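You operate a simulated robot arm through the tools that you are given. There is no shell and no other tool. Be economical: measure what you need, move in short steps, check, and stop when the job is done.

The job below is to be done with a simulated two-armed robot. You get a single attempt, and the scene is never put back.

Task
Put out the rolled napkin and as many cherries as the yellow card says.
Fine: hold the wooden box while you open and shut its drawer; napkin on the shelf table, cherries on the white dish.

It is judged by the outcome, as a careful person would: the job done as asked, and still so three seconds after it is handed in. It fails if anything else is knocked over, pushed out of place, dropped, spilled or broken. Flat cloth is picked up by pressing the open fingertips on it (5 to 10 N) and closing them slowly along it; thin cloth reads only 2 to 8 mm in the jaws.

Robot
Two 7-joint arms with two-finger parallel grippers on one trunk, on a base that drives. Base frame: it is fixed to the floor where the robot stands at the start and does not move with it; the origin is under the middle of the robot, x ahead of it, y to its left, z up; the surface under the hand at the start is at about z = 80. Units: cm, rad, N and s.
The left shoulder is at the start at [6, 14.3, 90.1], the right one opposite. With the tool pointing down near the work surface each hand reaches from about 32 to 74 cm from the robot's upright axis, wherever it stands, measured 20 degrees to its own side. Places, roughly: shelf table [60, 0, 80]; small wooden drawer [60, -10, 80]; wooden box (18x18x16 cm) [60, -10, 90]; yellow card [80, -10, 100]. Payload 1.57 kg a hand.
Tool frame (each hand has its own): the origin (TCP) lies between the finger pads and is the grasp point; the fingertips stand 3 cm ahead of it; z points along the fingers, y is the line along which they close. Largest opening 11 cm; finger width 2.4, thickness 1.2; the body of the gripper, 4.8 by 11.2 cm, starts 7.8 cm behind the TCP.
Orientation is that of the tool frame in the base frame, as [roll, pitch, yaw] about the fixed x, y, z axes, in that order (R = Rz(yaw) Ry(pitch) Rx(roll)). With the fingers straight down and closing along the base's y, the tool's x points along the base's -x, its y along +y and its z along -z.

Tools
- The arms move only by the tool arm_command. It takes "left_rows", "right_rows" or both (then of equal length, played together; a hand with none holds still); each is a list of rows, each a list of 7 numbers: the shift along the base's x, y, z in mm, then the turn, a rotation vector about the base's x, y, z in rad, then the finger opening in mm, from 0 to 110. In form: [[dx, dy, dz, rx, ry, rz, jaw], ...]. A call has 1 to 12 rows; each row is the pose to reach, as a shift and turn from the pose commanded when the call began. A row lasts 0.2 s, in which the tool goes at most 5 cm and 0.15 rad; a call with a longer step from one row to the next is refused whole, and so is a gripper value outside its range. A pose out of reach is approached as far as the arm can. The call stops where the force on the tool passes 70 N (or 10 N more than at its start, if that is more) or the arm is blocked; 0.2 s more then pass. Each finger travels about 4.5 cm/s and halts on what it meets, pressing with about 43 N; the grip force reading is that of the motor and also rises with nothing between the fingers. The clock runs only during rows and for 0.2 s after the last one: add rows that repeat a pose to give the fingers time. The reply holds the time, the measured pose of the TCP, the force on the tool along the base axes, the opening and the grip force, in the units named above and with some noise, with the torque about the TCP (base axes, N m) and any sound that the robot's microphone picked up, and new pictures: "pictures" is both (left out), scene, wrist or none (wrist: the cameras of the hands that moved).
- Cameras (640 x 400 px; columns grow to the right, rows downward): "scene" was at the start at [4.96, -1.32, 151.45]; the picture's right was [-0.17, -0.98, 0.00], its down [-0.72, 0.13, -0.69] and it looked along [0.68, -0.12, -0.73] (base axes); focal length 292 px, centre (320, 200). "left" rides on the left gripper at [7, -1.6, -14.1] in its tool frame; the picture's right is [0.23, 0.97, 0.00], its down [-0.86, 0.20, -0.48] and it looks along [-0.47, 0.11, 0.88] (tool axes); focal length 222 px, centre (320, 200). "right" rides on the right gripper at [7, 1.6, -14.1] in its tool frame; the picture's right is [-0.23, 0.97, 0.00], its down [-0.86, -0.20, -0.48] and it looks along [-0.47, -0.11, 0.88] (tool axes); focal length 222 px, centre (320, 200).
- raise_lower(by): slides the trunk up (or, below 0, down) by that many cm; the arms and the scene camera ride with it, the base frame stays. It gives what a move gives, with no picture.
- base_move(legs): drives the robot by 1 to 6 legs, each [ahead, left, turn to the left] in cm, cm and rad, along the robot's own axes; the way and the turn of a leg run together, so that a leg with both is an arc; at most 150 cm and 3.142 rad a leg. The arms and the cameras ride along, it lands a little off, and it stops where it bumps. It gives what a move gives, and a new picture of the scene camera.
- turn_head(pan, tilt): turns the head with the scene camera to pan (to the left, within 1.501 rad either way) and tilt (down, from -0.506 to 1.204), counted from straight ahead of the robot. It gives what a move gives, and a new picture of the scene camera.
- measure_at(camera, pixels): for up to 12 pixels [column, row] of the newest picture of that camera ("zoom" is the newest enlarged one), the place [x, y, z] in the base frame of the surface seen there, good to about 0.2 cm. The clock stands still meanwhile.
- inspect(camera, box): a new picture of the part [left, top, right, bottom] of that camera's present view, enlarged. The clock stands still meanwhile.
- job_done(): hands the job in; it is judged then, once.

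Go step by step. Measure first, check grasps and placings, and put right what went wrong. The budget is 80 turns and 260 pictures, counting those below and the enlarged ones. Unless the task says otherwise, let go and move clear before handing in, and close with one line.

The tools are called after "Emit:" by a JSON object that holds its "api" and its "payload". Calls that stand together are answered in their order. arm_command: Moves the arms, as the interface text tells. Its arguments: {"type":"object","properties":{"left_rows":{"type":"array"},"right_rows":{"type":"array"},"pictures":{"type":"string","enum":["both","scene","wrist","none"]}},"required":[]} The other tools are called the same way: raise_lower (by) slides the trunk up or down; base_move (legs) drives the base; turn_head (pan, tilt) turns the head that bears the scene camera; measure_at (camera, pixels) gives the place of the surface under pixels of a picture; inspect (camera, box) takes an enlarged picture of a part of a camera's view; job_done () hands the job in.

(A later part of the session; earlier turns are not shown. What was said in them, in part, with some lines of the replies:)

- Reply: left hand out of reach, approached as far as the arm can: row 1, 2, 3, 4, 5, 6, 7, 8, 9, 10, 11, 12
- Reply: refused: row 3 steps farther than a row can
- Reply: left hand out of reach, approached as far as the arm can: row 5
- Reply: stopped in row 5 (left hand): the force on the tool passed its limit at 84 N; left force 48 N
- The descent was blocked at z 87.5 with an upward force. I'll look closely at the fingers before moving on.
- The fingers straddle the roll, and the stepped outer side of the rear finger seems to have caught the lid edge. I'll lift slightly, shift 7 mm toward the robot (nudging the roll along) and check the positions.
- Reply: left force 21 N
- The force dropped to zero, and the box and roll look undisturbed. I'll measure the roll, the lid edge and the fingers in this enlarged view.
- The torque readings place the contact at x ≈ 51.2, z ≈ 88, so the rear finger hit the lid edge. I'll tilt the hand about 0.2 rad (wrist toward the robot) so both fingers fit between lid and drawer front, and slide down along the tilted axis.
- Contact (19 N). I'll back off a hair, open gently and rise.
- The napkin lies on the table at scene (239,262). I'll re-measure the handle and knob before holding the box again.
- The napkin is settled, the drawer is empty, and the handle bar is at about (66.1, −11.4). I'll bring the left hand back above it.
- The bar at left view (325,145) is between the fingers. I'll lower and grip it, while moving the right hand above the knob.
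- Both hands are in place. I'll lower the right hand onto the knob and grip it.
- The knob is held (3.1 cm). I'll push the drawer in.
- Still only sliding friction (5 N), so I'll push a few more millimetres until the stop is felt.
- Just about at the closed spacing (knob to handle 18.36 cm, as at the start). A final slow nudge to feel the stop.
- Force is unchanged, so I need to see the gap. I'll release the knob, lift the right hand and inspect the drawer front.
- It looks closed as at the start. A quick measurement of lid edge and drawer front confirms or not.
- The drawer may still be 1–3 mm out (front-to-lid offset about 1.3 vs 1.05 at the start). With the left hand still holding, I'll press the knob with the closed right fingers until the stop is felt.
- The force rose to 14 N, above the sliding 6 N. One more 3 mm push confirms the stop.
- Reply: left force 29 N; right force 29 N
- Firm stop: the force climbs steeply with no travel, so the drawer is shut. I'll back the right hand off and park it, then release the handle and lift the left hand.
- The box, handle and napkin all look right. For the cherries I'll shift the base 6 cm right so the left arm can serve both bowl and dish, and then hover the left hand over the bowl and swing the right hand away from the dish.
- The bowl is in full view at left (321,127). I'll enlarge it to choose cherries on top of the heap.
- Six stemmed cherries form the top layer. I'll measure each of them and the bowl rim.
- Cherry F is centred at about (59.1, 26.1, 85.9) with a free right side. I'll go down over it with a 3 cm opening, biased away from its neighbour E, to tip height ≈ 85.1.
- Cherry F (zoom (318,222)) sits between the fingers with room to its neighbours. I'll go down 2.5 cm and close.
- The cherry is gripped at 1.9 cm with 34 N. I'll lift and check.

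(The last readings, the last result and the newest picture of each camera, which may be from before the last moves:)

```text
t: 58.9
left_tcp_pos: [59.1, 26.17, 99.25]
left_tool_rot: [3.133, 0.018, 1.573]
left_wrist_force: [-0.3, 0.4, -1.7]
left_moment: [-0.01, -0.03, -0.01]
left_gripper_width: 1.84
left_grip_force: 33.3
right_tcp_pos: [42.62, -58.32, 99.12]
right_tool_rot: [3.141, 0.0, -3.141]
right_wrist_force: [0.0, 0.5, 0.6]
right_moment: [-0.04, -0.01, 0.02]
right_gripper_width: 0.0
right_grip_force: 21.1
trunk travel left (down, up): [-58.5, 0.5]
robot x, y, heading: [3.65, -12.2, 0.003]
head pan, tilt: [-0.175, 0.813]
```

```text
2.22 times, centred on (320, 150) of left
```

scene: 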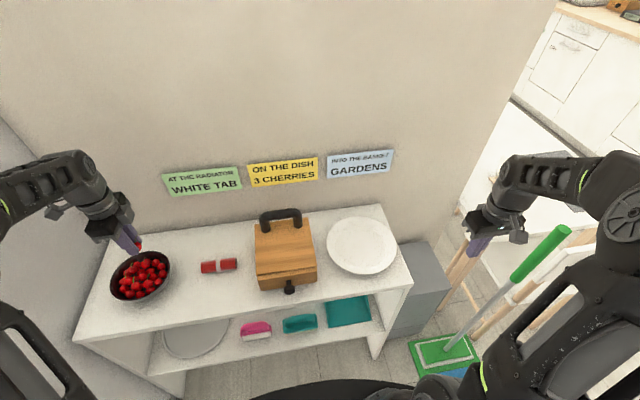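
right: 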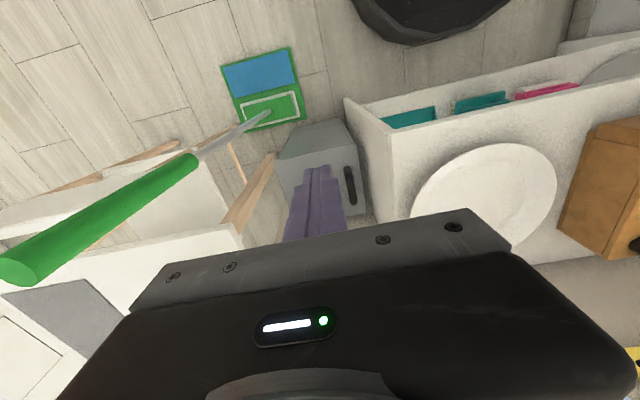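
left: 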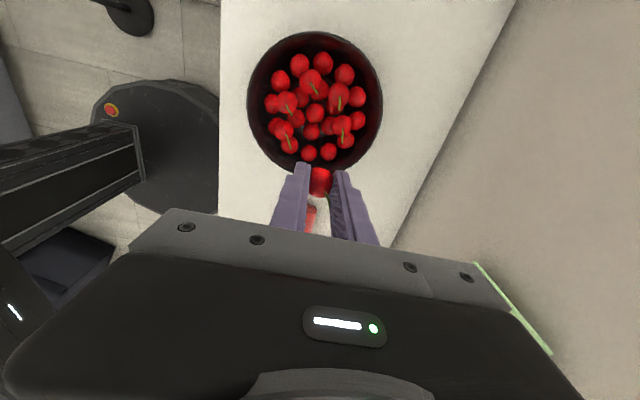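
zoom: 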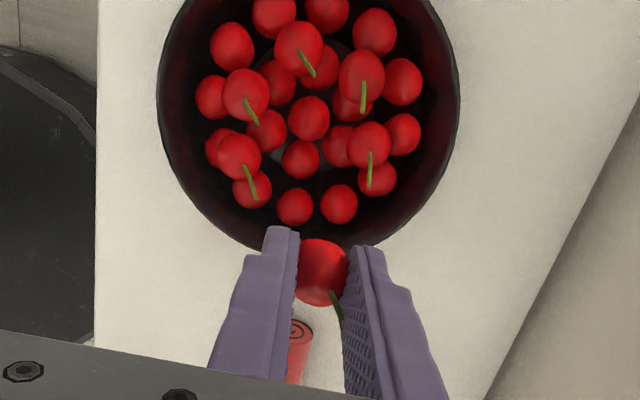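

The cherry is held (1.84 cm). I'll carry it toward the dish in front of the handle, staying high.

Emit:
{"api": "arm_command", "payload": {"left_rows": [[-5, -40, 5, 0, 0, 0, 17], [-15, -85, 10, 0, 0, 0, 17], [-25, -130, 15, 0, 0, 0, 17], [-40, -175, 15, 0, 0, 0, 17], [-55, -220, 15, 0, 0, 0, 17], [-65, -265, 15, 0, 0, 0, 17], [-65, -310, 15, 0, 0, 0, 17], [-65, -355, 15, 0, 0, 0, 17], [-65, -400, 15, 0, 0, 0, 17], [-65, -445, 15, 0, 0, 0, 17], [-60, -490, 10, 0, 0, 0, 17], [-50, -530, 0, 0, 0, 0, 17]]}}

```text
t: 61.5
left_tcp_pos: [54.45, -26.85, 99.25]
left_tool_rot: [3.132, 0.016, 1.574]
left_wrist_force: [-0.5, -0.2, 0.2]
left_moment: [0.0, 0.0, -0.01]
left_gripper_width: 1.84
left_grip_force: 33.0
right_tcp_pos: [42.62, -58.27, 99.1]
right_tool_rot: [-3.142, 0.0, 3.141]
right_wrist_force: [-0.3, 1.3, -0.4]
right_moment: [0.0, 0.02, -0.01]
right_gripper_width: 0.0
right_grip_force: 21.2
trunk travel left (down, up): [-58.5, 0.5]
robot x, y, heading: [4.03, -11.95, -0.003]
head pan, tilt: [-0.175, 0.813]
```

scene: 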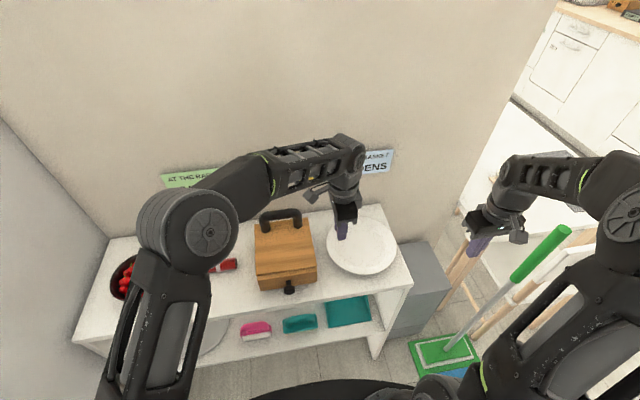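
left: 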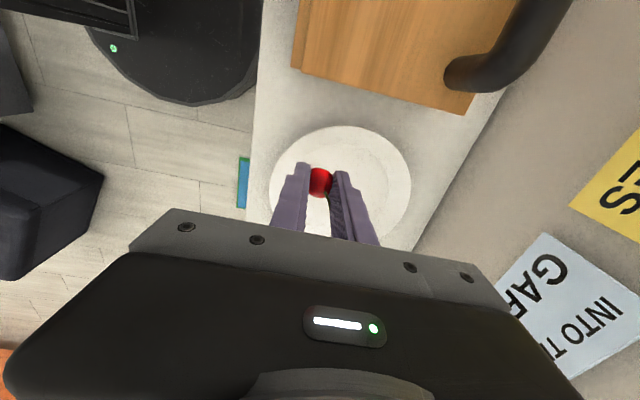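

The cherry is over the dish's near edge. I'll measure the dish surface and rim for the set-down.

Emit:
{"api": "measure_at", "payload": {"camera": "scene", "pixels": [[370, 245], [365, 255], [360, 262], [378, 235], [328, 250], [397, 245], [360, 276], [362, 219], [350, 255], [375, 262]]}}

```text
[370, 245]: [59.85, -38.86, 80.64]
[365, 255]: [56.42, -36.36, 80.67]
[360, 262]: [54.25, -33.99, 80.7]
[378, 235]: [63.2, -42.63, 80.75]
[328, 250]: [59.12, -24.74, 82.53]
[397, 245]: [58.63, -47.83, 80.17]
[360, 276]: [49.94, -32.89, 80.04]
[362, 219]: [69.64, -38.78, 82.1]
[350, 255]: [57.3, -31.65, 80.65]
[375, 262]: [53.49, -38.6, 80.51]
```

The dish floor is at z ≈ 80.65. I'll lower the cherry to about (57.5, −33) just above it.

Emit:
{"api": "arm_command", "payload": {"left_rows": [[10, -30, -20, 0, 0, 0, 17], [30, -62, -50, 0, 0, 0, 17], [30, -62, -95, 0, 0, 0, 17], [30, -62, -130, 0, 0, 0, 17], [30, -62, -147, 0, 0, 0, 17], [30, -62, -151, 0, 0, 0, 17], [30, -62, -153, 0, 0, 0, 17], [30, -62, -153, 0, 0, 0, 17]]}}

Emit:
{"api": "inspect", "payload": {"camera": "scene", "box": [310, 200, 410, 290]}}

```text
t: 63.3
left_tcp_pos: [57.29, -33.13, 84.08]
left_tool_rot: [3.128, 0.019, 1.575]
left_wrist_force: [-3.5, 1.3, 15.2]
left_moment: [0.02, 0.15, 0.01]
left_gripper_width: 1.8
left_grip_force: 32.8
right_tcp_pos: [42.44, -58.18, 99.34]
right_tool_rot: [-3.141, 0.002, -3.141]
right_wrist_force: [-0.4, -0.5, 0.4]
right_moment: [-0.01, -0.01, 0.0]
right_gripper_width: 0.0
right_grip_force: 20.9
trunk travel left (down, up): [-58.5, 0.5]
robot x, y, heading: [4.03, -12.24, 0.005]
head pan, tilt: [-0.175, 0.813]
```

scene: 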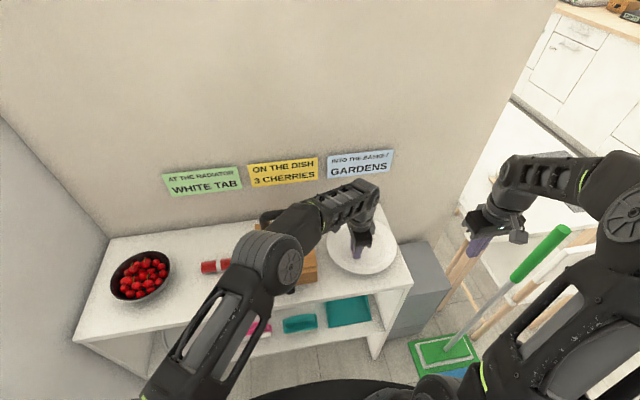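
left: 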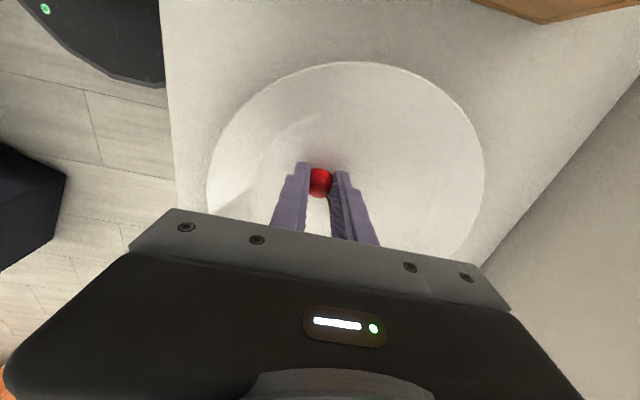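

```text
4.44 times, centred on (360, 245) of scene
```

zoom: 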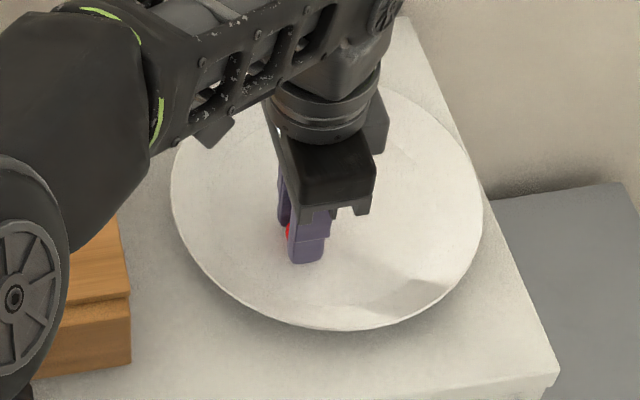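

Contact at 15 N. I'll back off 2 mm, open gently, and rise.

Emit:
{"api": "arm_command", "payload": {"left_rows": [[0, 0, 2, 0, 0, 0, 18], [0, 0, 2, 0, 0, 0, 20], [0, 0, 2, 0, 0, 0, 23], [0, 0, 2, 0, 0, 0, 27], [0, 0, 2, 0, 0, 0, 32], [0, 0, 2, 0, 0, 0, 36], [0, 0, 25, 0, 0, 0, 36], [0, 0, 65, 0, 0, 0, 36], [0, 0, 110, 0, 0, 0, 36], [0, 0, 155, 0, 0, 0, 36], [-20, 40, 170, 0, 0, 0, 36]]}}

Emit:
{"api": "inspect", "payload": {"camera": "scene", "box": [310, 200, 410, 290]}}

```text
t: 65.7
left_tcp_pos: [55.26, -28.97, 100.65]
left_tool_rot: [3.133, 0.019, 1.575]
left_wrist_force: [-1.0, -0.2, 0.2]
left_moment: [-0.02, -0.06, -0.05]
left_gripper_width: 3.64
left_grip_force: 0.0
right_tcp_pos: [42.55, -58.07, 99.28]
right_tool_rot: [-3.139, -0.001, -3.141]
right_wrist_force: [0.2, -0.3, 0.3]
right_moment: [-0.02, -0.01, -0.01]
right_gripper_width: 0.0
right_grip_force: 21.6
trunk travel left (down, up): [-58.5, 0.5]
robot x, y, heading: [3.78, -11.79, -0.0]
head pan, tilt: [-0.175, 0.813]
```

scene: 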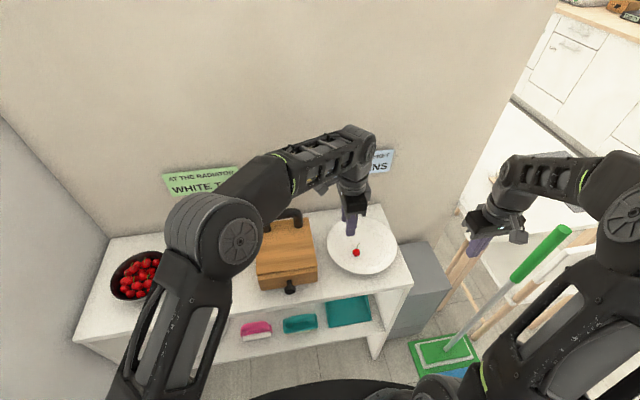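
left: 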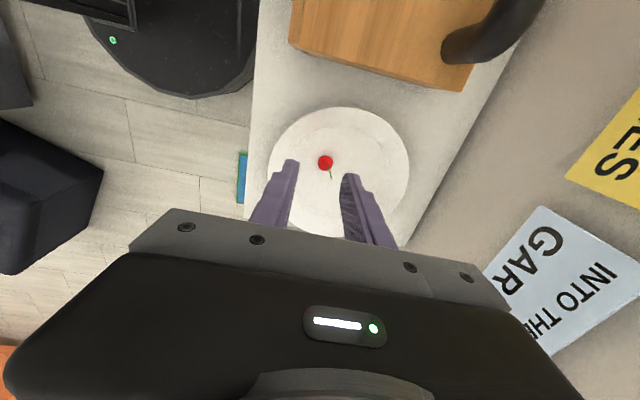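

```text
4.44 times, centred on (360, 245) of scene
```

zoom: 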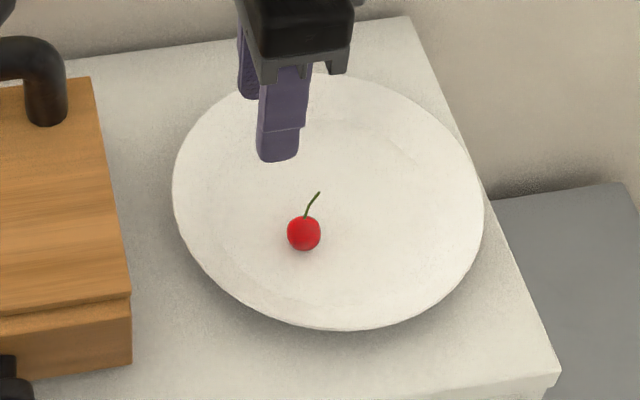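

The first cherry stands on the dish at scene (356,252). I'll go back over the bowl by the same lane.

Emit:
{"api": "arm_command", "payload": {"left_rows": [[-15, 40, 5, 0, 0, 0, 36], [-25, 86, 8, 0, 0, 0, 36], [-28, 133, 8, 0, 0, 0, 36], [-28, 180, 8, 0, 0, 0, 36], [-28, 227, 8, 0, 0, 0, 36], [-28, 274, 8, 0, 0, 0, 36], [-25, 321, 8, 0, 0, 0, 36], [-15, 368, 8, 0, 0, 0, 36], [-5, 415, 5, 0, 0, 0, 36], [0, 462, 0, 0, 0, 0, 36], [4, 509, -10, 0, 0, 0, 36], [8, 550, -20, 0, 0, 0, 36]]}}

Emit:
{"api": "inspect", "payload": {"camera": "left", "box": [240, 50, 400, 200]}}

```text
t: 68.3
left_tcp_pos: [56.04, 26.06, 98.78]
left_tool_rot: [3.132, 0.019, 1.573]
left_wrist_force: [0.1, 0.4, -0.2]
left_moment: [-0.03, -0.02, 0.02]
left_gripper_width: 3.61
left_grip_force: 0.0
right_tcp_pos: [42.56, -58.11, 99.36]
right_tool_rot: [-3.14, 0.0, 3.141]
right_wrist_force: [0.2, 0.2, -0.5]
right_moment: [-0.02, 0.03, 0.02]
right_gripper_width: 0.0
right_grip_force: 21.2
trunk travel left (down, up): [-58.5, 0.5]
robot x, y, heading: [4.06, -11.58, -0.004]
head pan, tilt: [-0.175, 0.813]
```

scene: 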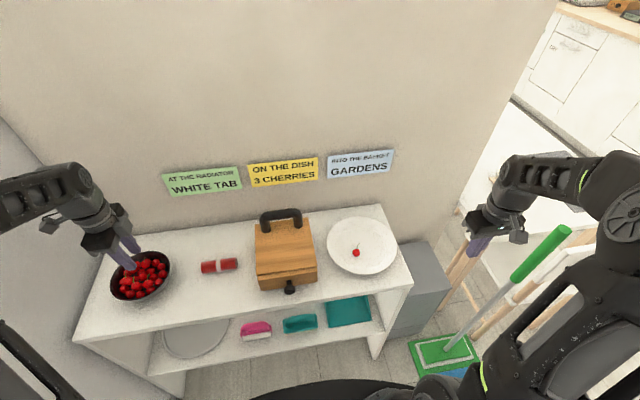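
left: 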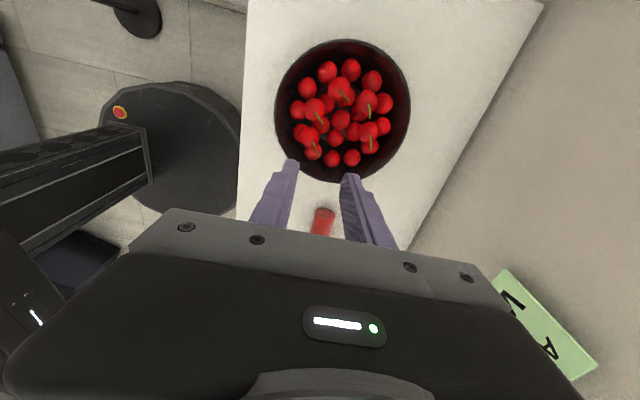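

```text
2.67 times, centred on (320, 125) of left
```

zoom: 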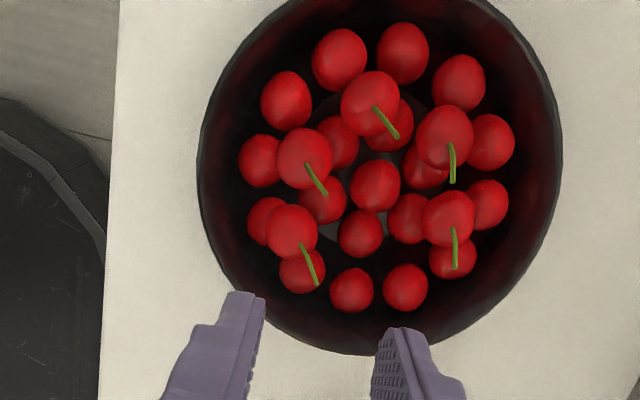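

E (zoom (291,232)) shifted slightly toward the wall. I'll measure it and the others again.

Emit:
{"api": "measure_at", "payload": {"camera": "zoom", "pixels": [[291, 230], [447, 217], [444, 135], [370, 102], [304, 157], [301, 272], [407, 218], [489, 205], [452, 260], [360, 233], [405, 287], [265, 218]]}}

```text
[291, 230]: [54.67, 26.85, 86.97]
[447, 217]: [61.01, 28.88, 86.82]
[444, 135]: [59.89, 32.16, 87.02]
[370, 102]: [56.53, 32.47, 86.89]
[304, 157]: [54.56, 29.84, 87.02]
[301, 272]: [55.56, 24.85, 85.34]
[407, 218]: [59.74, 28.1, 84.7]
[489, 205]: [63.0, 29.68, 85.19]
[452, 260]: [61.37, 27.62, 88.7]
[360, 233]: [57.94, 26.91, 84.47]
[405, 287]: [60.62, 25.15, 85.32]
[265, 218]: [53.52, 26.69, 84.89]
```

Cherry B, at about (60.1, 32.1), has the clearest surroundings (1.3 cm to A). I'll take it next: hover, descend and close in one call with small steps.

Emit:
{"api": "arm_command", "payload": {"left_rows": [[20, 30, -10, 0, 0, 0, 32], [42, 60, -30, 0, 0, 0, 29], [42, 60, -60, 0, 0, 0, 29], [42, 60, -82, 0, 0, 0, 29], [42, 60, -82, 0, 0, 0, 29]], "pictures": "wrist"}}

Emit:
{"api": "inspect", "payload": {"camera": "left", "box": [220, 80, 420, 240]}}

```text
t: 69.5
left_tcp_pos: [60.35, 32.0, 90.63]
left_tool_rot: [3.132, 0.017, 1.572]
left_wrist_force: [0.0, 0.1, 0.1]
left_moment: [0.0, -0.03, -0.01]
left_gripper_width: 2.9
left_grip_force: 0.0
right_tcp_pos: [42.73, -58.28, 99.27]
right_tool_rot: [-3.141, -0.001, -3.14]
right_wrist_force: [-0.2, 0.8, 0.7]
right_moment: [0.03, -0.01, 0.0]
right_gripper_width: 0.0
right_grip_force: 21.0
trunk travel left (down, up): [-58.5, 0.5]
robot x, y, heading: [4.02, -12.24, -0.001]
head pan, tilt: [-0.175, 0.813]
```

left: 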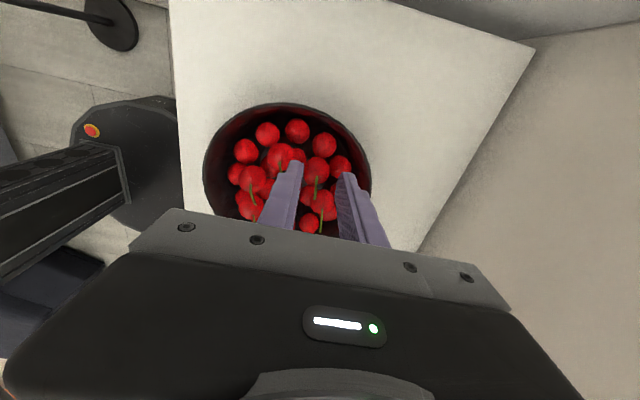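

```text
2.50 times, centred on (320, 160) of left
```

zoom: 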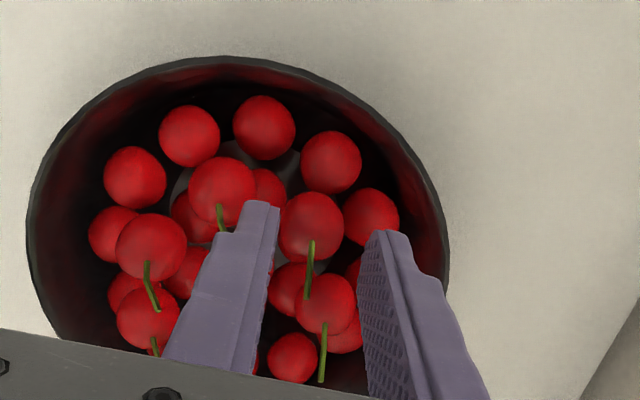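

Cherry B (zoom (312,228)) is between the fingers. I'll descend 2.5 cm with a 1 mm correction and close.

Emit:
{"api": "arm_command", "payload": {"left_rows": [[-1, 1, -10, 0, 0, 0, 29], [-1, 1, -18, 0, 0, 0, 29], [-1, 1, -25, 0, 0, 0, 29], [-1, 1, -25, 0, 0, 0, 29], [-1, 1, -25, 0, 0, 0, 24], [-1, 1, -25, 0, 0, 0, 20], [-1, 1, -25, 0, 0, 0, 17], [-1, 1, -25, 0, 0, 0, 17], [-1, 1, -10, 0, 0, 0, 17], [-1, 1, 20, 0, 0, 0, 17], [-1, 1, 55, 0, 0, 0, 17], [-1, 1, 90, 0, 0, 0, 17]]}}

Emit:
{"api": "inspect", "payload": {"camera": "left", "box": [220, 60, 420, 240]}}

```text
t: 72.1
left_tcp_pos: [60.33, 31.99, 99.56]
left_tool_rot: [3.132, 0.017, 1.572]
left_wrist_force: [-0.3, -0.5, 0.0]
left_moment: [0.02, -0.01, 0.0]
left_gripper_width: 1.84
left_grip_force: 32.3
right_tcp_pos: [42.41, -58.25, 99.22]
right_tool_rot: [-3.141, -0.001, 3.141]
right_wrist_force: [-0.1, -0.6, -0.9]
right_moment: [0.02, -0.03, 0.0]
right_gripper_width: 0.0
right_grip_force: 21.0
trunk travel left (down, up): [-58.5, 0.5]
robot x, y, heading: [3.8, -11.8, 0.0]
head pan, tilt: [-0.175, 0.813]
```

scene: 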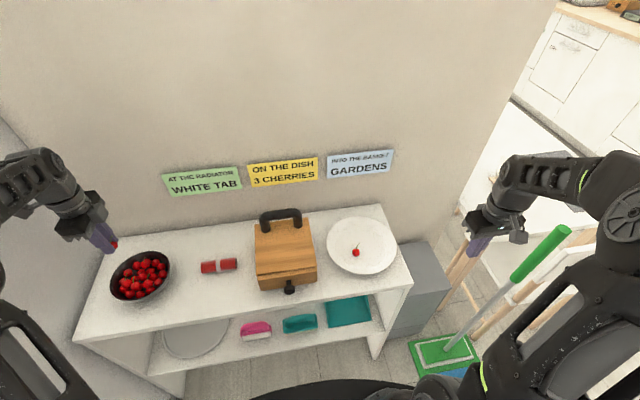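
left: 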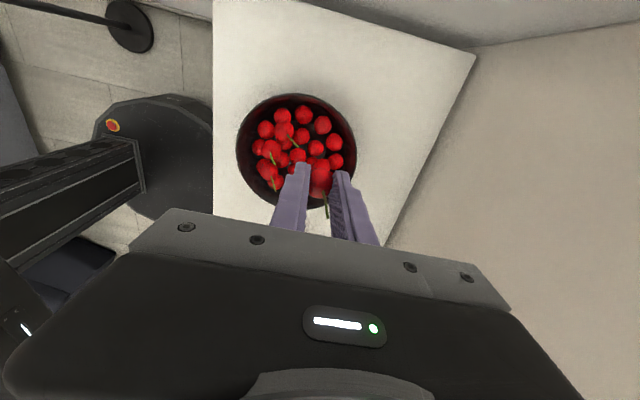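

```text
2.22 times, centred on (320, 150) of left
```

zoom: 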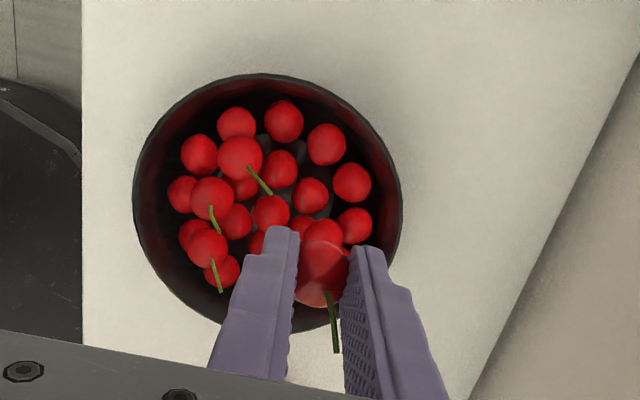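

Second cherry held (1.84 cm, 32 N). I'll carry it by the same lane to the dish.

Emit:
{"api": "arm_command", "payload": {"left_rows": [[-6, -45, 5, 0, 0, 0, 17], [-16, -92, 10, 0, 0, 0, 17], [-30, -138, 12, 0, 0, 0, 17], [-45, -185, 12, 0, 0, 0, 17], [-60, -232, 12, 0, 0, 0, 17], [-75, -278, 12, 0, 0, 0, 17], [-77, -326, 12, 0, 0, 0, 17], [-77, -374, 12, 0, 0, 0, 17], [-77, -422, 12, 0, 0, 0, 17], [-77, -470, 12, 0, 0, 0, 17], [-72, -518, 10, 0, 0, 0, 17], [-62, -564, 5, 0, 0, 0, 17]], "pictures": "scene"}}

Emit:
{"api": "arm_command", "payload": {"left_rows": [[8, -40, -10, 0, 0, 0, 17], [20, -85, -25, 0, 0, 0, 17], [33, -128, -40, 0, 0, 0, 17], [33, -128, -60, 0, 0, 0, 17]]}}

```text
t: 74.7
left_tcp_pos: [54.14, -24.7, 100.08]
left_tool_rot: [3.133, 0.016, 1.574]
left_wrist_force: [0.0, 0.4, -1.0]
left_moment: [0.02, 0.01, -0.01]
left_gripper_width: 1.85
left_grip_force: 32.6
right_tcp_pos: [42.56, -58.19, 99.22]
right_tool_rot: [3.14, -0.001, -3.141]
right_wrist_force: [0.3, 0.4, -0.7]
right_moment: [-0.01, -0.02, 0.0]
right_gripper_width: 0.0
right_grip_force: 20.9
trunk travel left (down, up): [-58.5, 0.5]
robot x, y, heading: [4.14, -12.17, 0.001]
head pan, tilt: [-0.175, 0.813]
```

scene: 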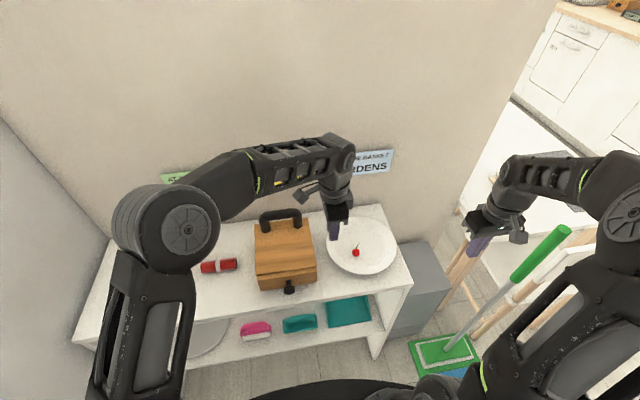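

```text
t: 75.7
left_tcp_pos: [56.99, -36.31, 94.87]
left_tool_rot: [3.129, 0.02, 1.571]
left_wrist_force: [-0.5, -0.4, -0.5]
left_moment: [-0.01, 0.02, -0.01]
left_gripper_width: 1.82
left_grip_force: 32.9
left hand out of reach, approached as far as the arm can: row 3, 4
right_tcp_pos: [42.58, -58.15, 99.22]
right_tool_rot: [3.141, -0.001, 3.141]
right_wrist_force: [-0.1, -0.5, 0.2]
right_moment: [-0.03, 0.0, -0.03]
right_gripper_width: 0.0
right_grip_force: 21.3
trunk travel left (down, up): [-58.5, 0.5]
robot x, y, heading: [3.94, -11.88, 0.002]
head pan, tilt: [-0.175, 0.813]
```

scene: 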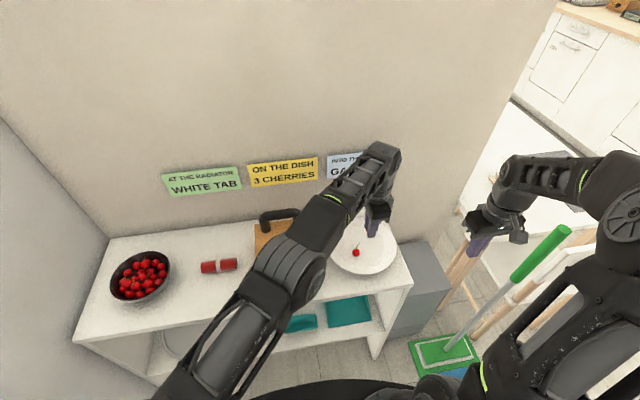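
left: 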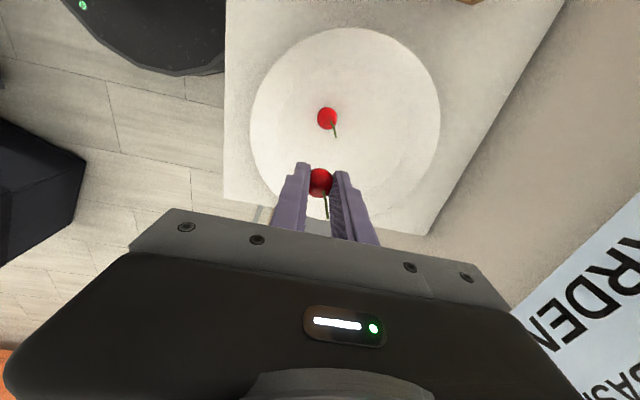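

I'm at the edge of reach at (57.0, −36.3), which is well inside the dish and 3 cm from the first cherry. I'll lower here.

Emit:
{"api": "measure_at", "payload": {"camera": "left", "pixels": [[327, 117], [335, 132]]}}

Emit:
{"api": "arm_command", "payload": {"left_rows": [[0, -3, -40, 0, 0, 0, 17], [0, -3, -80, 0, 0, 0, 17], [0, -3, -100, 0, 0, 0, 17], [0, -3, -105, 0, 0, 0, 17], [0, -3, -107, 0, 0, 0, 17], [0, -3, -107, 0, 0, 0, 17]]}}

```text
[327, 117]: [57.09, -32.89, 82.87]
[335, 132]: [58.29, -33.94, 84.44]
```

```text
t: 77.1
left_tcp_pos: [56.85, -36.4, 84.31]
left_tool_rot: [3.133, 0.019, 1.573]
left_wrist_force: [-0.5, -0.3, 0.1]
left_moment: [0.03, -0.01, 0.02]
left_gripper_width: 1.82
left_grip_force: 32.9
right_tcp_pos: [42.5, -58.2, 99.19]
right_tool_rot: [-3.141, 0.0, 3.142]
right_wrist_force: [-0.3, -0.2, 0.0]
right_moment: [-0.01, -0.03, 0.01]
right_gripper_width: 0.02
right_grip_force: 21.3
trunk travel left (down, up): [-58.5, 0.5]
robot x, y, heading: [4.24, -12.09, -0.001]
head pan, tilt: [-0.175, 0.813]
```

scene: 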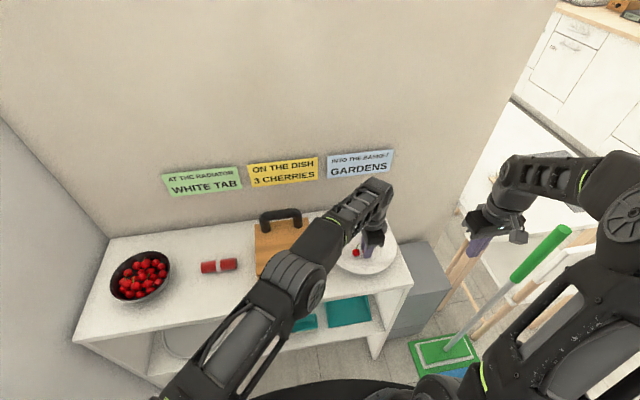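
left: 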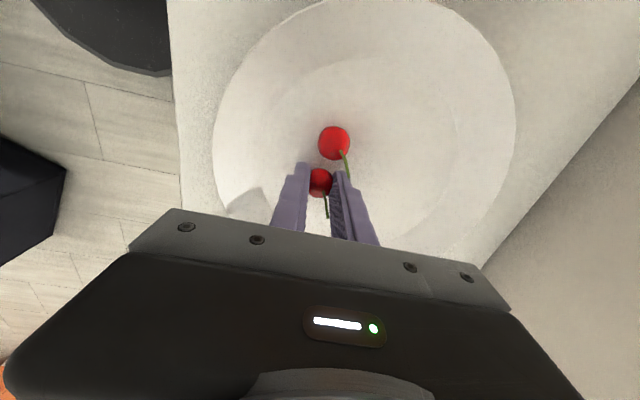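

No contact yet at z 84.3. I'll go 2–3 mm lower, open gently, and rise.

Emit:
{"api": "arm_command", "payload": {"left_rows": [[0, 0, -2, 0, 0, 0, 17], [0, 0, -2.5, 0, 0, 0, 17], [0, 0, -1.5, 0, 0, 0, 18], [0, 0, -1.5, 0, 0, 0, 20], [0, 0, -1.5, 0, 0, 0, 23], [0, 0, -1.5, 0, 0, 0, 27], [0, 0, -1.5, 0, 0, 0, 31], [0, 0, 20, 0, 0, 0, 31], [0, 0, 60, 0, 0, 0, 31], [0, 0, 100, 0, 0, 0, 31], [-10, 30, 140, 0, 0, 0, 31], [-20, 75, 150, 0, 0, 0, 31]]}}

Emit:
{"api": "inspect", "payload": {"camera": "scene", "box": [310, 200, 410, 290]}}

```text
refused: row 11 steps farther than a row can; nothing moved
```

```text
4.44 times, centred on (360, 245) of scene
```

zoom: 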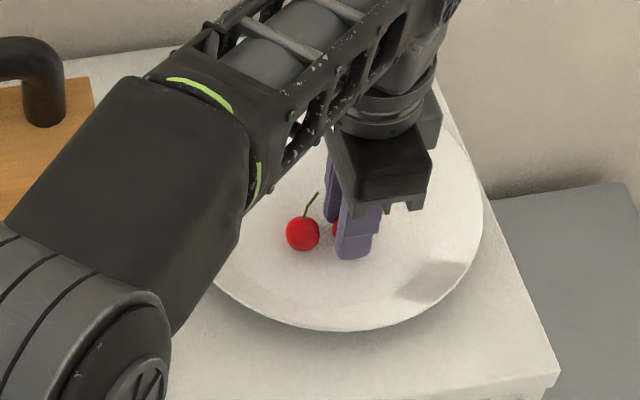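

That was refused for one long step; I'll send it again with shorter steps.

Emit:
{"api": "arm_command", "payload": {"left_rows": [[0, 0, -2, 0, 0, 0, 17], [0, 0, -2.5, 0, 0, 0, 17], [0, 0, -1.5, 0, 0, 0, 18], [0, 0, -1.5, 0, 0, 0, 20], [0, 0, -1.5, 0, 0, 0, 23], [0, 0, -1.5, 0, 0, 0, 27], [0, 0, -1.5, 0, 0, 0, 31], [0, 0, 20, 0, 0, 0, 31], [0, 0, 60, 0, 0, 0, 31], [0, 0, 100, 0, 0, 0, 31], [-5, 20, 130, 0, 0, 0, 31], [-15, 60, 150, 0, 0, 0, 31]]}}

Emit:
{"api": "inspect", "payload": {"camera": "scene", "box": [310, 200, 410, 290]}}

```text
t: 79.7
left_tcp_pos: [55.31, -30.53, 99.25]
left_tool_rot: [3.132, 0.02, 1.572]
left_wrist_force: [0.0, 0.7, -1.3]
left_moment: [-0.03, -0.03, 0.01]
left_gripper_width: 3.1
left_grip_force: 0.0
right_tcp_pos: [42.61, -58.12, 99.25]
right_tool_rot: [-3.14, 0.001, 3.141]
right_wrist_force: [-0.1, -0.2, -0.6]
right_moment: [-0.01, -0.01, 0.03]
right_gripper_width: 0.03
right_grip_force: 21.0
trunk travel left (down, up): [-58.5, 0.5]
robot x, y, heading: [3.95, -11.62, 0.002]
head pan, tilt: [-0.175, 0.813]
```

scene: 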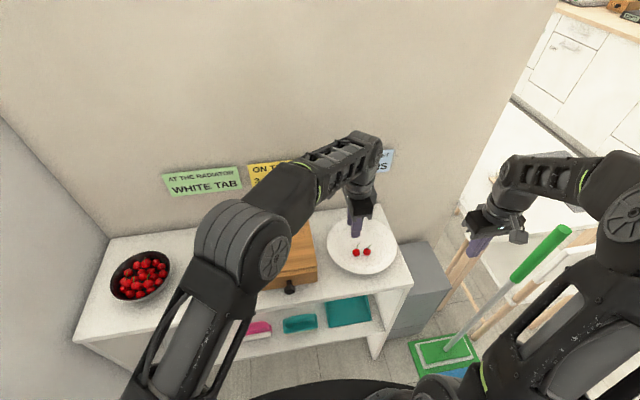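
left: 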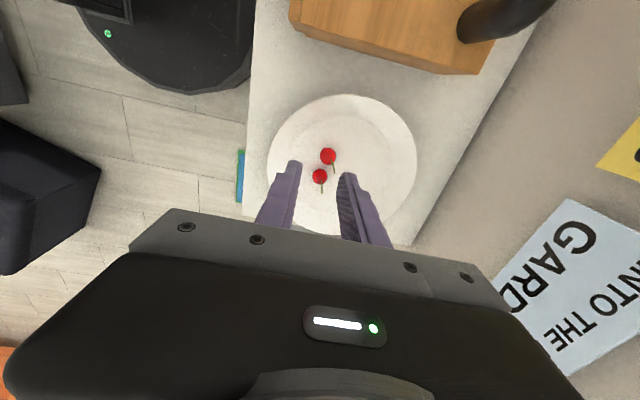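

```text
4.44 times, centred on (360, 245) of scene
```

zoom: 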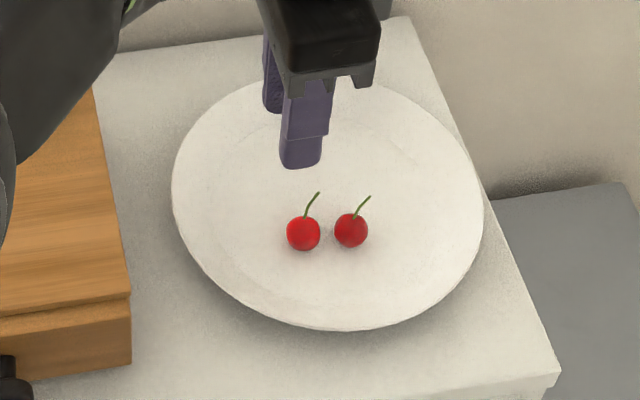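

Two cherries stand on the dish. I'll return to the bowl for the third.

Emit:
{"api": "arm_command", "payload": {"left_rows": [[-10, 42, 10, 0, 0, 0, 31], [-22, 88, 20, 0, 0, 0, 31], [-26, 136, 20, 0, 0, 0, 31], [-26, 184, 20, 0, 0, 0, 31], [-26, 232, 20, 0, 0, 0, 31], [-26, 280, 20, 0, 0, 0, 31], [-24, 328, 20, 0, 0, 0, 31], [-15, 374, 20, 0, 0, 0, 31], [-5, 420, 15, 0, 0, 0, 31], [0, 467, 10, 0, 0, 0, 31], [5, 514, 0, 0, 0, 0, 31], [10, 561, -5, 0, 0, 0, 31]], "pictures": "wrist"}}

Emit:
{"api": "inspect", "payload": {"camera": "left", "box": [240, 50, 400, 200]}}

```text
t: 82.3
left_tcp_pos: [56.25, 25.81, 98.58]
left_tool_rot: [3.131, 0.02, 1.572]
left_wrist_force: [-0.5, 0.6, -0.3]
left_moment: [-0.04, 0.04, -0.01]
left_gripper_width: 3.11
left_grip_force: 0.0
right_tcp_pos: [42.61, -57.97, 99.29]
right_tool_rot: [3.141, 0.001, 3.141]
right_wrist_force: [0.1, 0.8, 0.7]
right_moment: [-0.01, -0.01, 0.06]
right_gripper_width: 0.03
right_grip_force: 21.4
trunk travel left (down, up): [-58.5, 0.5]
robot x, y, heading: [3.81, -11.88, 0.001]
head pan, tilt: [-0.175, 0.813]
```

left: 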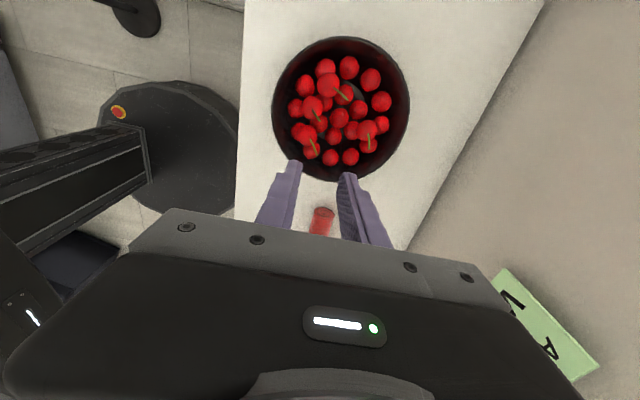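

```text
2.67 times, centred on (320, 125) of left
```

zoom: 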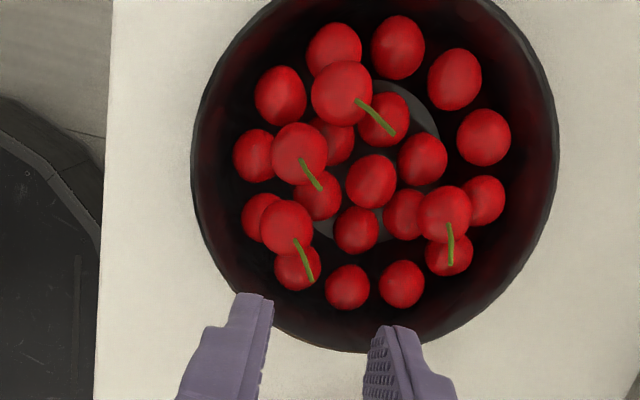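

A shifted toward the wall, but D (zoom (444,213)) now stands free of top-layer neighbours. I'll measure it and what surrounds it.

Emit:
{"api": "measure_at", "payload": {"camera": "zoom", "pixels": [[444, 212], [404, 213], [421, 158], [486, 198], [371, 180], [442, 255], [450, 250], [541, 190], [555, 190], [484, 137]]}}

```text
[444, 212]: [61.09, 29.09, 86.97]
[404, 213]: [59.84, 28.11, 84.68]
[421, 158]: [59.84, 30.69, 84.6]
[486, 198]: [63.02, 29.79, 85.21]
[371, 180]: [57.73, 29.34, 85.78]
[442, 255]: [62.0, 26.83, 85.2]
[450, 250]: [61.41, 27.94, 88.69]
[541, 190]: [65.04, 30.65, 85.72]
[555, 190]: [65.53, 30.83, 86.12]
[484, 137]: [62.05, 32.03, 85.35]
```

D is centred at about (61.3, 28.9, 85.9) with only lower cherries around it. I'll hover over it first.

Emit:
{"api": "arm_command", "payload": {"left_rows": [[25, 15, -20, 0, 0, 0, 29], [51, 30, -45, 0, 0, 0, 28], [51, 30, -79, 0, 0, 0, 28], [51, 30, -79, 0, 0, 0, 28]], "pictures": "wrist"}}

Emit:
{"api": "inspect", "payload": {"camera": "left", "box": [220, 80, 420, 240]}}

```text
t: 83.3
left_tcp_pos: [61.4, 28.66, 90.76]
left_tool_rot: [3.13, 0.017, 1.574]
left_wrist_force: [-0.4, 0.0, -0.3]
left_moment: [0.0, -0.02, -0.01]
left_gripper_width: 2.8
left_grip_force: 0.0
right_tcp_pos: [42.52, -58.2, 99.29]
right_tool_rot: [3.14, 0.0, -3.141]
right_wrist_force: [-0.1, 0.0, -0.1]
right_moment: [-0.01, -0.02, 0.01]
right_gripper_width: 0.0
right_grip_force: 21.9
trunk travel left (down, up): [-58.5, 0.5]
robot x, y, heading: [3.53, -12.01, 0.001]
head pan, tilt: [-0.175, 0.813]
```

left: 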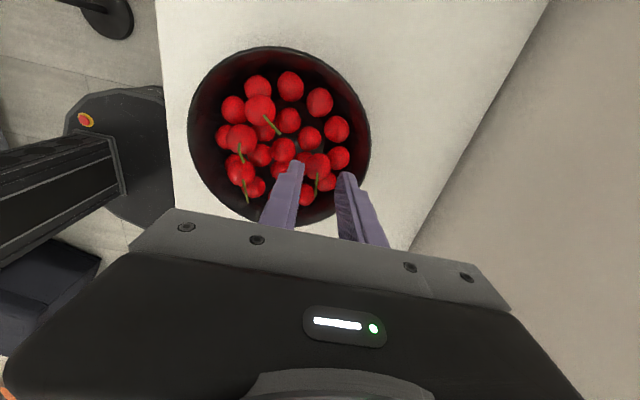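

```text
2.50 times, centred on (320, 160) of left
```

zoom: 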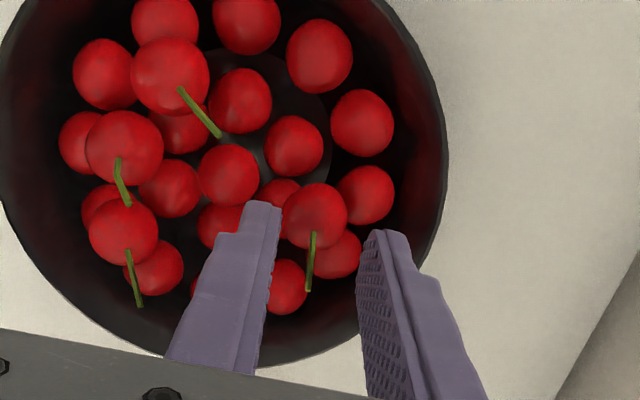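

D (zoom (316,215)) sits between the fingers just as the others did. I'll descend, close and lift.

Emit:
{"api": "arm_command", "payload": {"left_rows": [[0, 1, -10, 0, 0, 0, 28], [0, 1, -18, 0, 0, 0, 28], [0, 1, -25, 0, 0, 0, 28], [0, 1, -25, 0, 0, 0, 28], [0, 1, -25, 0, 0, 0, 24], [0, 1, -25, 0, 0, 0, 20], [0, 1, -25, 0, 0, 0, 17], [0, 1, -25, 0, 0, 0, 17], [0, 1, -10, 0, 0, 0, 17], [0, 1, 20, 0, 0, 0, 17], [0, 1, 55, 0, 0, 0, 17], [0, 1, 90, 0, 0, 0, 17]]}}

Emit:
{"api": "inspect", "payload": {"camera": "left", "box": [220, 60, 420, 240]}}

```text
t: 85.9
left_tcp_pos: [61.43, 28.74, 99.92]
left_tool_rot: [3.133, 0.017, 1.572]
left_wrist_force: [-1.2, -0.2, 0.1]
left_moment: [0.03, -0.03, 0.02]
left_gripper_width: 1.83
left_grip_force: 32.3
right_tcp_pos: [42.48, -58.27, 99.29]
right_tool_rot: [3.14, 0.002, 3.142]
right_wrist_force: [0.1, -0.4, 0.5]
right_moment: [0.01, -0.01, 0.02]
right_gripper_width: 0.0
right_grip_force: 21.0
trunk travel left (down, up): [-58.5, 0.5]
robot x, y, heading: [3.88, -12.31, 0.001]
head pan, tilt: [-0.175, 0.813]
```

scene: 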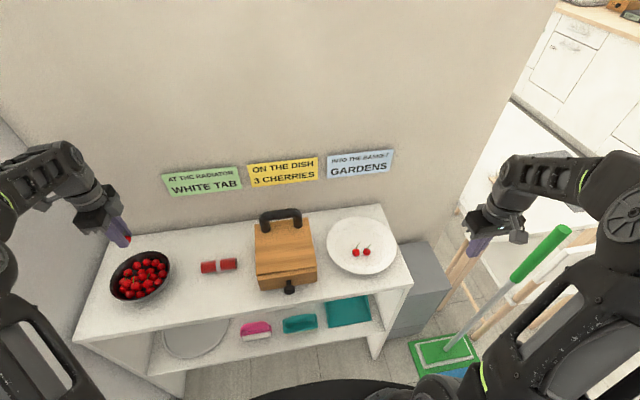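
left: 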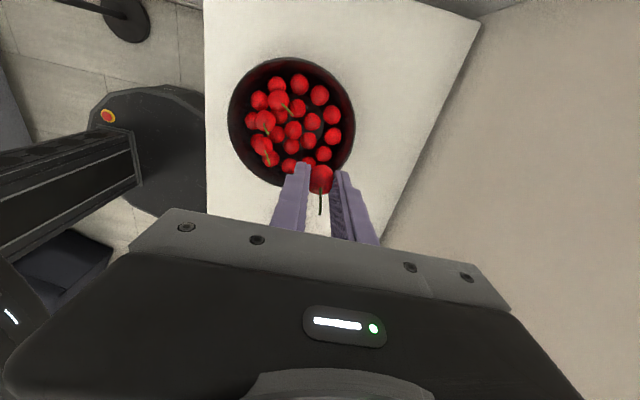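

```text
2.22 times, centred on (320, 150) of left
```

zoom: 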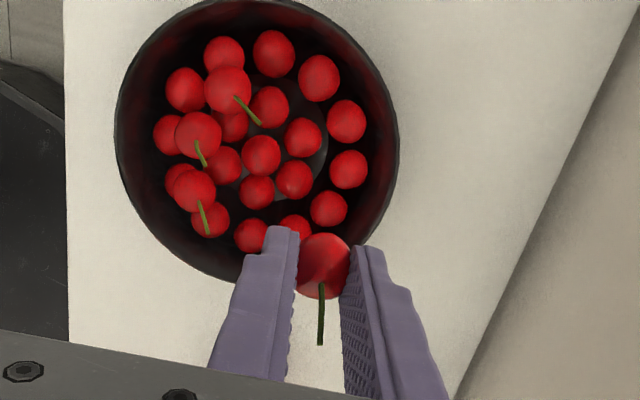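

Third cherry held. I'll carry it by the same lane and set it down at about (60.2, −30.2), which the dish measurement shows is still flat and clear of the other two.

Emit:
{"api": "arm_command", "payload": {"left_rows": [[-8, -42, 5, 0, 0, 0, 17], [-20, -87, 8, 0, 0, 0, 17], [-35, -132, 8, 0, 0, 0, 17], [-50, -178, 8, 0, 0, 0, 17], [-65, -224, 8, 0, 0, 0, 17], [-80, -270, 8, 0, 0, 0, 17], [-85, -317, 8, 0, 0, 0, 17], [-85, -365, 8, 0, 0, 0, 17], [-85, -413, 8, 0, 0, 0, 17], [-85, -460, 8, 0, 0, 0, 17], [-72, -506, 5, 0, 0, 0, 17], [-50, -548, 0, 0, 0, 0, 17]], "pictures": "none"}}

Emit:
{"api": "arm_command", "payload": {"left_rows": [[20, -25, -20, 0, 0, 0, 17], [38, -41, -50, 0, 0, 0, 17], [38, -41, -90, 0, 0, 0, 17], [38, -41, -125, 0, 0, 0, 17], [38, -41, -145, 0, 0, 0, 17], [38, -41, -150, 0, 0, 0, 17], [38, -41, -150, 0, 0, 0, 17]]}}

```text
t: 88.5
left_tcp_pos: [56.35, -25.97, 99.84]
left_tool_rot: [3.132, 0.016, 1.572]
left_wrist_force: [-0.2, -0.8, -0.5]
left_moment: [0.0, 0.03, -0.01]
left_gripper_width: 1.82
left_grip_force: 33.0
right_tcp_pos: [42.53, -58.23, 99.18]
right_tool_rot: [3.141, 0.0, -3.141]
right_wrist_force: [0.1, 0.1, 0.5]
right_moment: [0.0, 0.03, 0.01]
right_gripper_width: 0.0
right_grip_force: 21.6
trunk travel left (down, up): [-58.5, 0.5]
robot x, y, heading: [3.69, -11.77, 0.006]
head pan, tilt: [-0.175, 0.813]
```

```text
t: 90.1
left_tcp_pos: [60.33, -29.96, 84.76]
left_tool_rot: [3.133, 0.019, 1.574]
left_wrist_force: [0.1, 0.2, -0.7]
left_moment: [-0.01, -0.02, -0.05]
left_gripper_width: 1.85
left_grip_force: 32.8
right_tcp_pos: [42.51, -58.19, 99.23]
right_tool_rot: [3.141, 0.0, 3.14]
right_wrist_force: [0.2, -0.4, -0.1]
right_moment: [0.0, 0.01, -0.02]
right_gripper_width: 0.0
right_grip_force: 21.5
trunk travel left (down, up): [-58.5, 0.5]
robot x, y, heading: [3.86, -11.83, -0.005]
head pan, tilt: [-0.175, 0.813]
```

scene: 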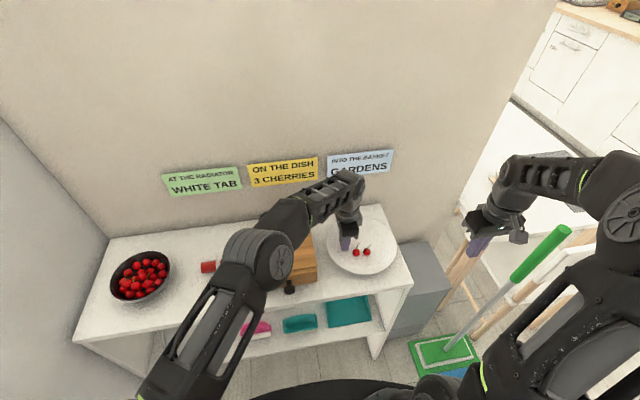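
left: 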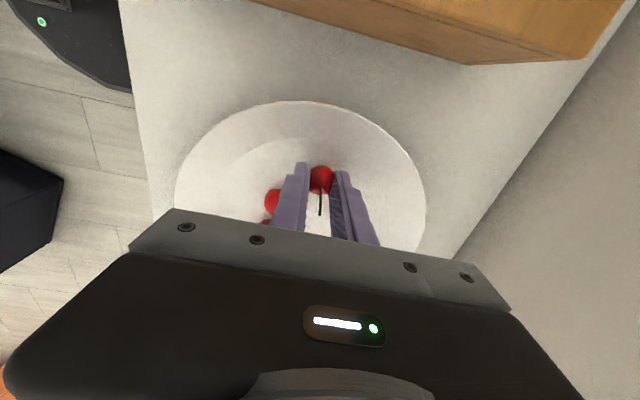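

It is 6–7 mm above the dish and clear of the first cherry. I'll lower in small steps until contact.

Emit:
{"api": "arm_command", "payload": {"left_rows": [[0, 0, -4, 0, 0, 0, 17], [0, 0, -6, 0, 0, 0, 17], [0, 0, -7, 0, 0, 0, 17], [0, 0, -7, 0, 0, 0, 17]], "pictures": "none"}}

```text
t: 91.1
left_tcp_pos: [60.24, -30.1, 84.29]
left_tool_rot: [3.13, 0.017, 1.574]
left_wrist_force: [0.1, 0.3, 3.5]
left_moment: [0.03, -0.01, 0.0]
left_gripper_width: 1.81
left_grip_force: 32.9
right_tcp_pos: [42.53, -58.12, 99.25]
right_tool_rot: [-3.141, -0.001, -3.141]
right_wrist_force: [0.5, 0.0, 0.3]
right_moment: [-0.01, 0.01, 0.01]
right_gripper_width: 0.0
right_grip_force: 21.7
trunk travel left (down, up): [-58.5, 0.5]
robot x, y, heading: [4.21, -11.82, 0.004]
head pan, tilt: [-0.175, 0.813]
```

Light contact (3.5 N). I'll open gently, rise straight up, and move back clear of the dish.

Emit:
{"api": "arm_command", "payload": {"left_rows": [[0, 0, 0, 0, 0, 0, 18], [0, 0, 0, 0, 0, 0, 20], [0, 0, 0, 0, 0, 0, 23], [0, 0, 0, 0, 0, 0, 27], [0, 0, 0, 0, 0, 0, 31], [0, 0, 20, 0, 0, 0, 31], [0, 0, 60, 0, 0, 0, 31], [0, 0, 100, 0, 0, 0, 31], [-10, 10, 140, 0, 0, 0, 31], [-40, 35, 155, 0, 0, 0, 31], [-70, 70, 165, 0, 0, 0, 31]], "pictures": "scene"}}

Emit:
{"api": "arm_command", "payload": {"left_rows": [[0, 45, 5, 0, 0, 0, 31], [0, 92, 5, 0, 0, 0, 31], [0, 140, 5, 0, 0, 0, 31], [0, 188, 5, 0, 0, 0, 31], [0, 236, 5, 0, 0, 0, 31], [0, 284, 5, 0, 0, 0, 31], [-10, 330, 5, 0, 0, 0, 31], [-30, 374, 5, 0, 0, 0, 31], [-50, 415, 5, 0, 0, 0, 31], [-70, 455, 5, 0, 0, 0, 31]], "pictures": "scene"}}

Emit:
{"api": "inspect", "payload": {"camera": "scene", "box": [240, 190, 420, 310]}}

Emit:
{"api": "inspect", "payload": {"camera": "scene", "box": [80, 200, 260, 320]}}

```text
t: 93.5
left_tcp_pos: [53.35, -23.25, 100.63]
left_tool_rot: [3.131, 0.017, 1.575]
left_wrist_force: [0.1, 0.0, 0.0]
left_moment: [-0.02, -0.05, 0.02]
left_gripper_width: 3.11
left_grip_force: 0.1
right_tcp_pos: [42.58, -58.18, 99.19]
right_tool_rot: [-3.141, 0.001, -3.142]
right_wrist_force: [-1.1, -0.5, -0.3]
right_moment: [0.03, 0.02, -0.04]
right_gripper_width: 0.0
right_grip_force: 21.4
trunk travel left (down, up): [-58.5, 0.5]
robot x, y, heading: [3.8, -12.3, -0.0]
head pan, tilt: [-0.175, 0.813]
```

scene: 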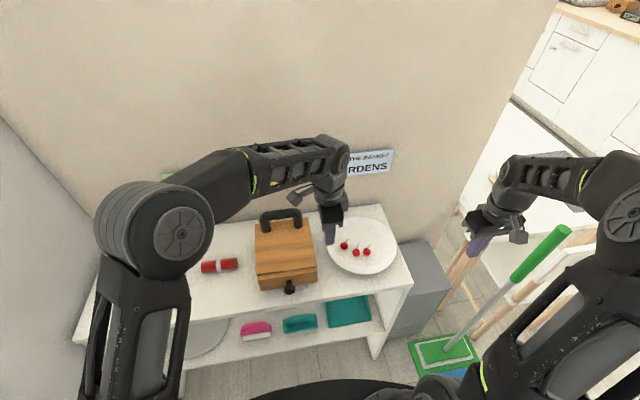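

```text
t: 95.7
left_tcp_pos: [46.12, 22.58, 101.1]
left_tool_rot: [3.132, 0.018, 1.572]
left_wrist_force: [-0.6, 0.6, 0.9]
left_moment: [-0.01, 0.02, -0.01]
left_gripper_width: 3.1
left_grip_force: 0.1
right_tcp_pos: [42.5, -58.22, 99.22]
right_tool_rot: [-3.141, 0.001, 3.141]
right_wrist_force: [-0.2, 1.0, 0.5]
right_moment: [0.0, -0.02, 0.03]
right_gripper_width: 0.02
right_grip_force: 21.5
trunk travel left (down, up): [-58.5, 0.5]
robot x, y, heading: [4.19, -11.95, 0.0]
head pan, tilt: [-0.175, 0.813]
```

scene: 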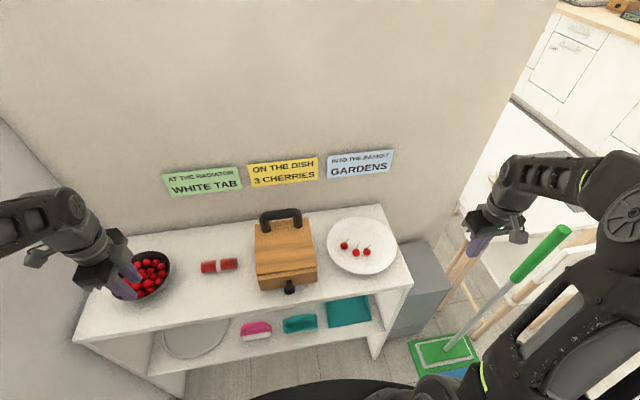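

```text
3.33 times, centred on (330, 250) of scene
```

zoom: 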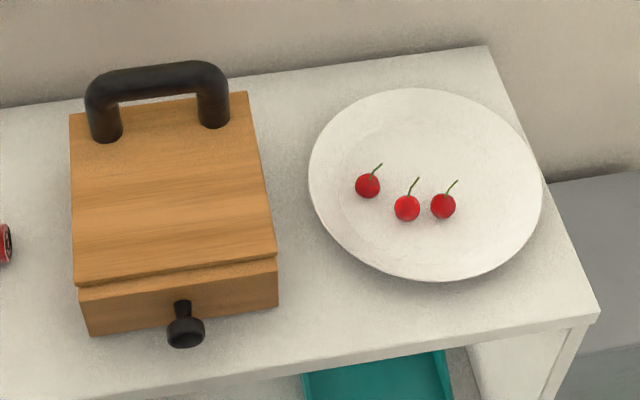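

```text
3.33 times, centred on (170, 260) of scene
```

zoom: 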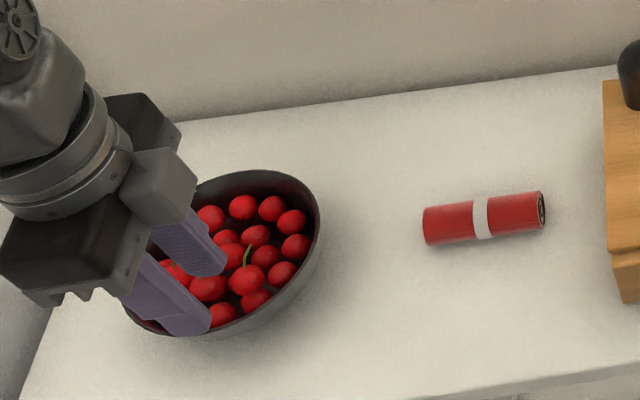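

The enlarged views show three cherries resting on the dish and the napkin on the table. The drawer is shut, the box and bowl are in place, and both hands are clear, so I'm handing in.

Emit:
{"api": "job_done", "payload": {}}

```text
The job is handed in.
```

The job is handed in: the rolled napkin is on the shelf table, three cherries are on the white dish as the yellow card says, and the drawer is shut, with the box held by its handle while I opened and shut it.
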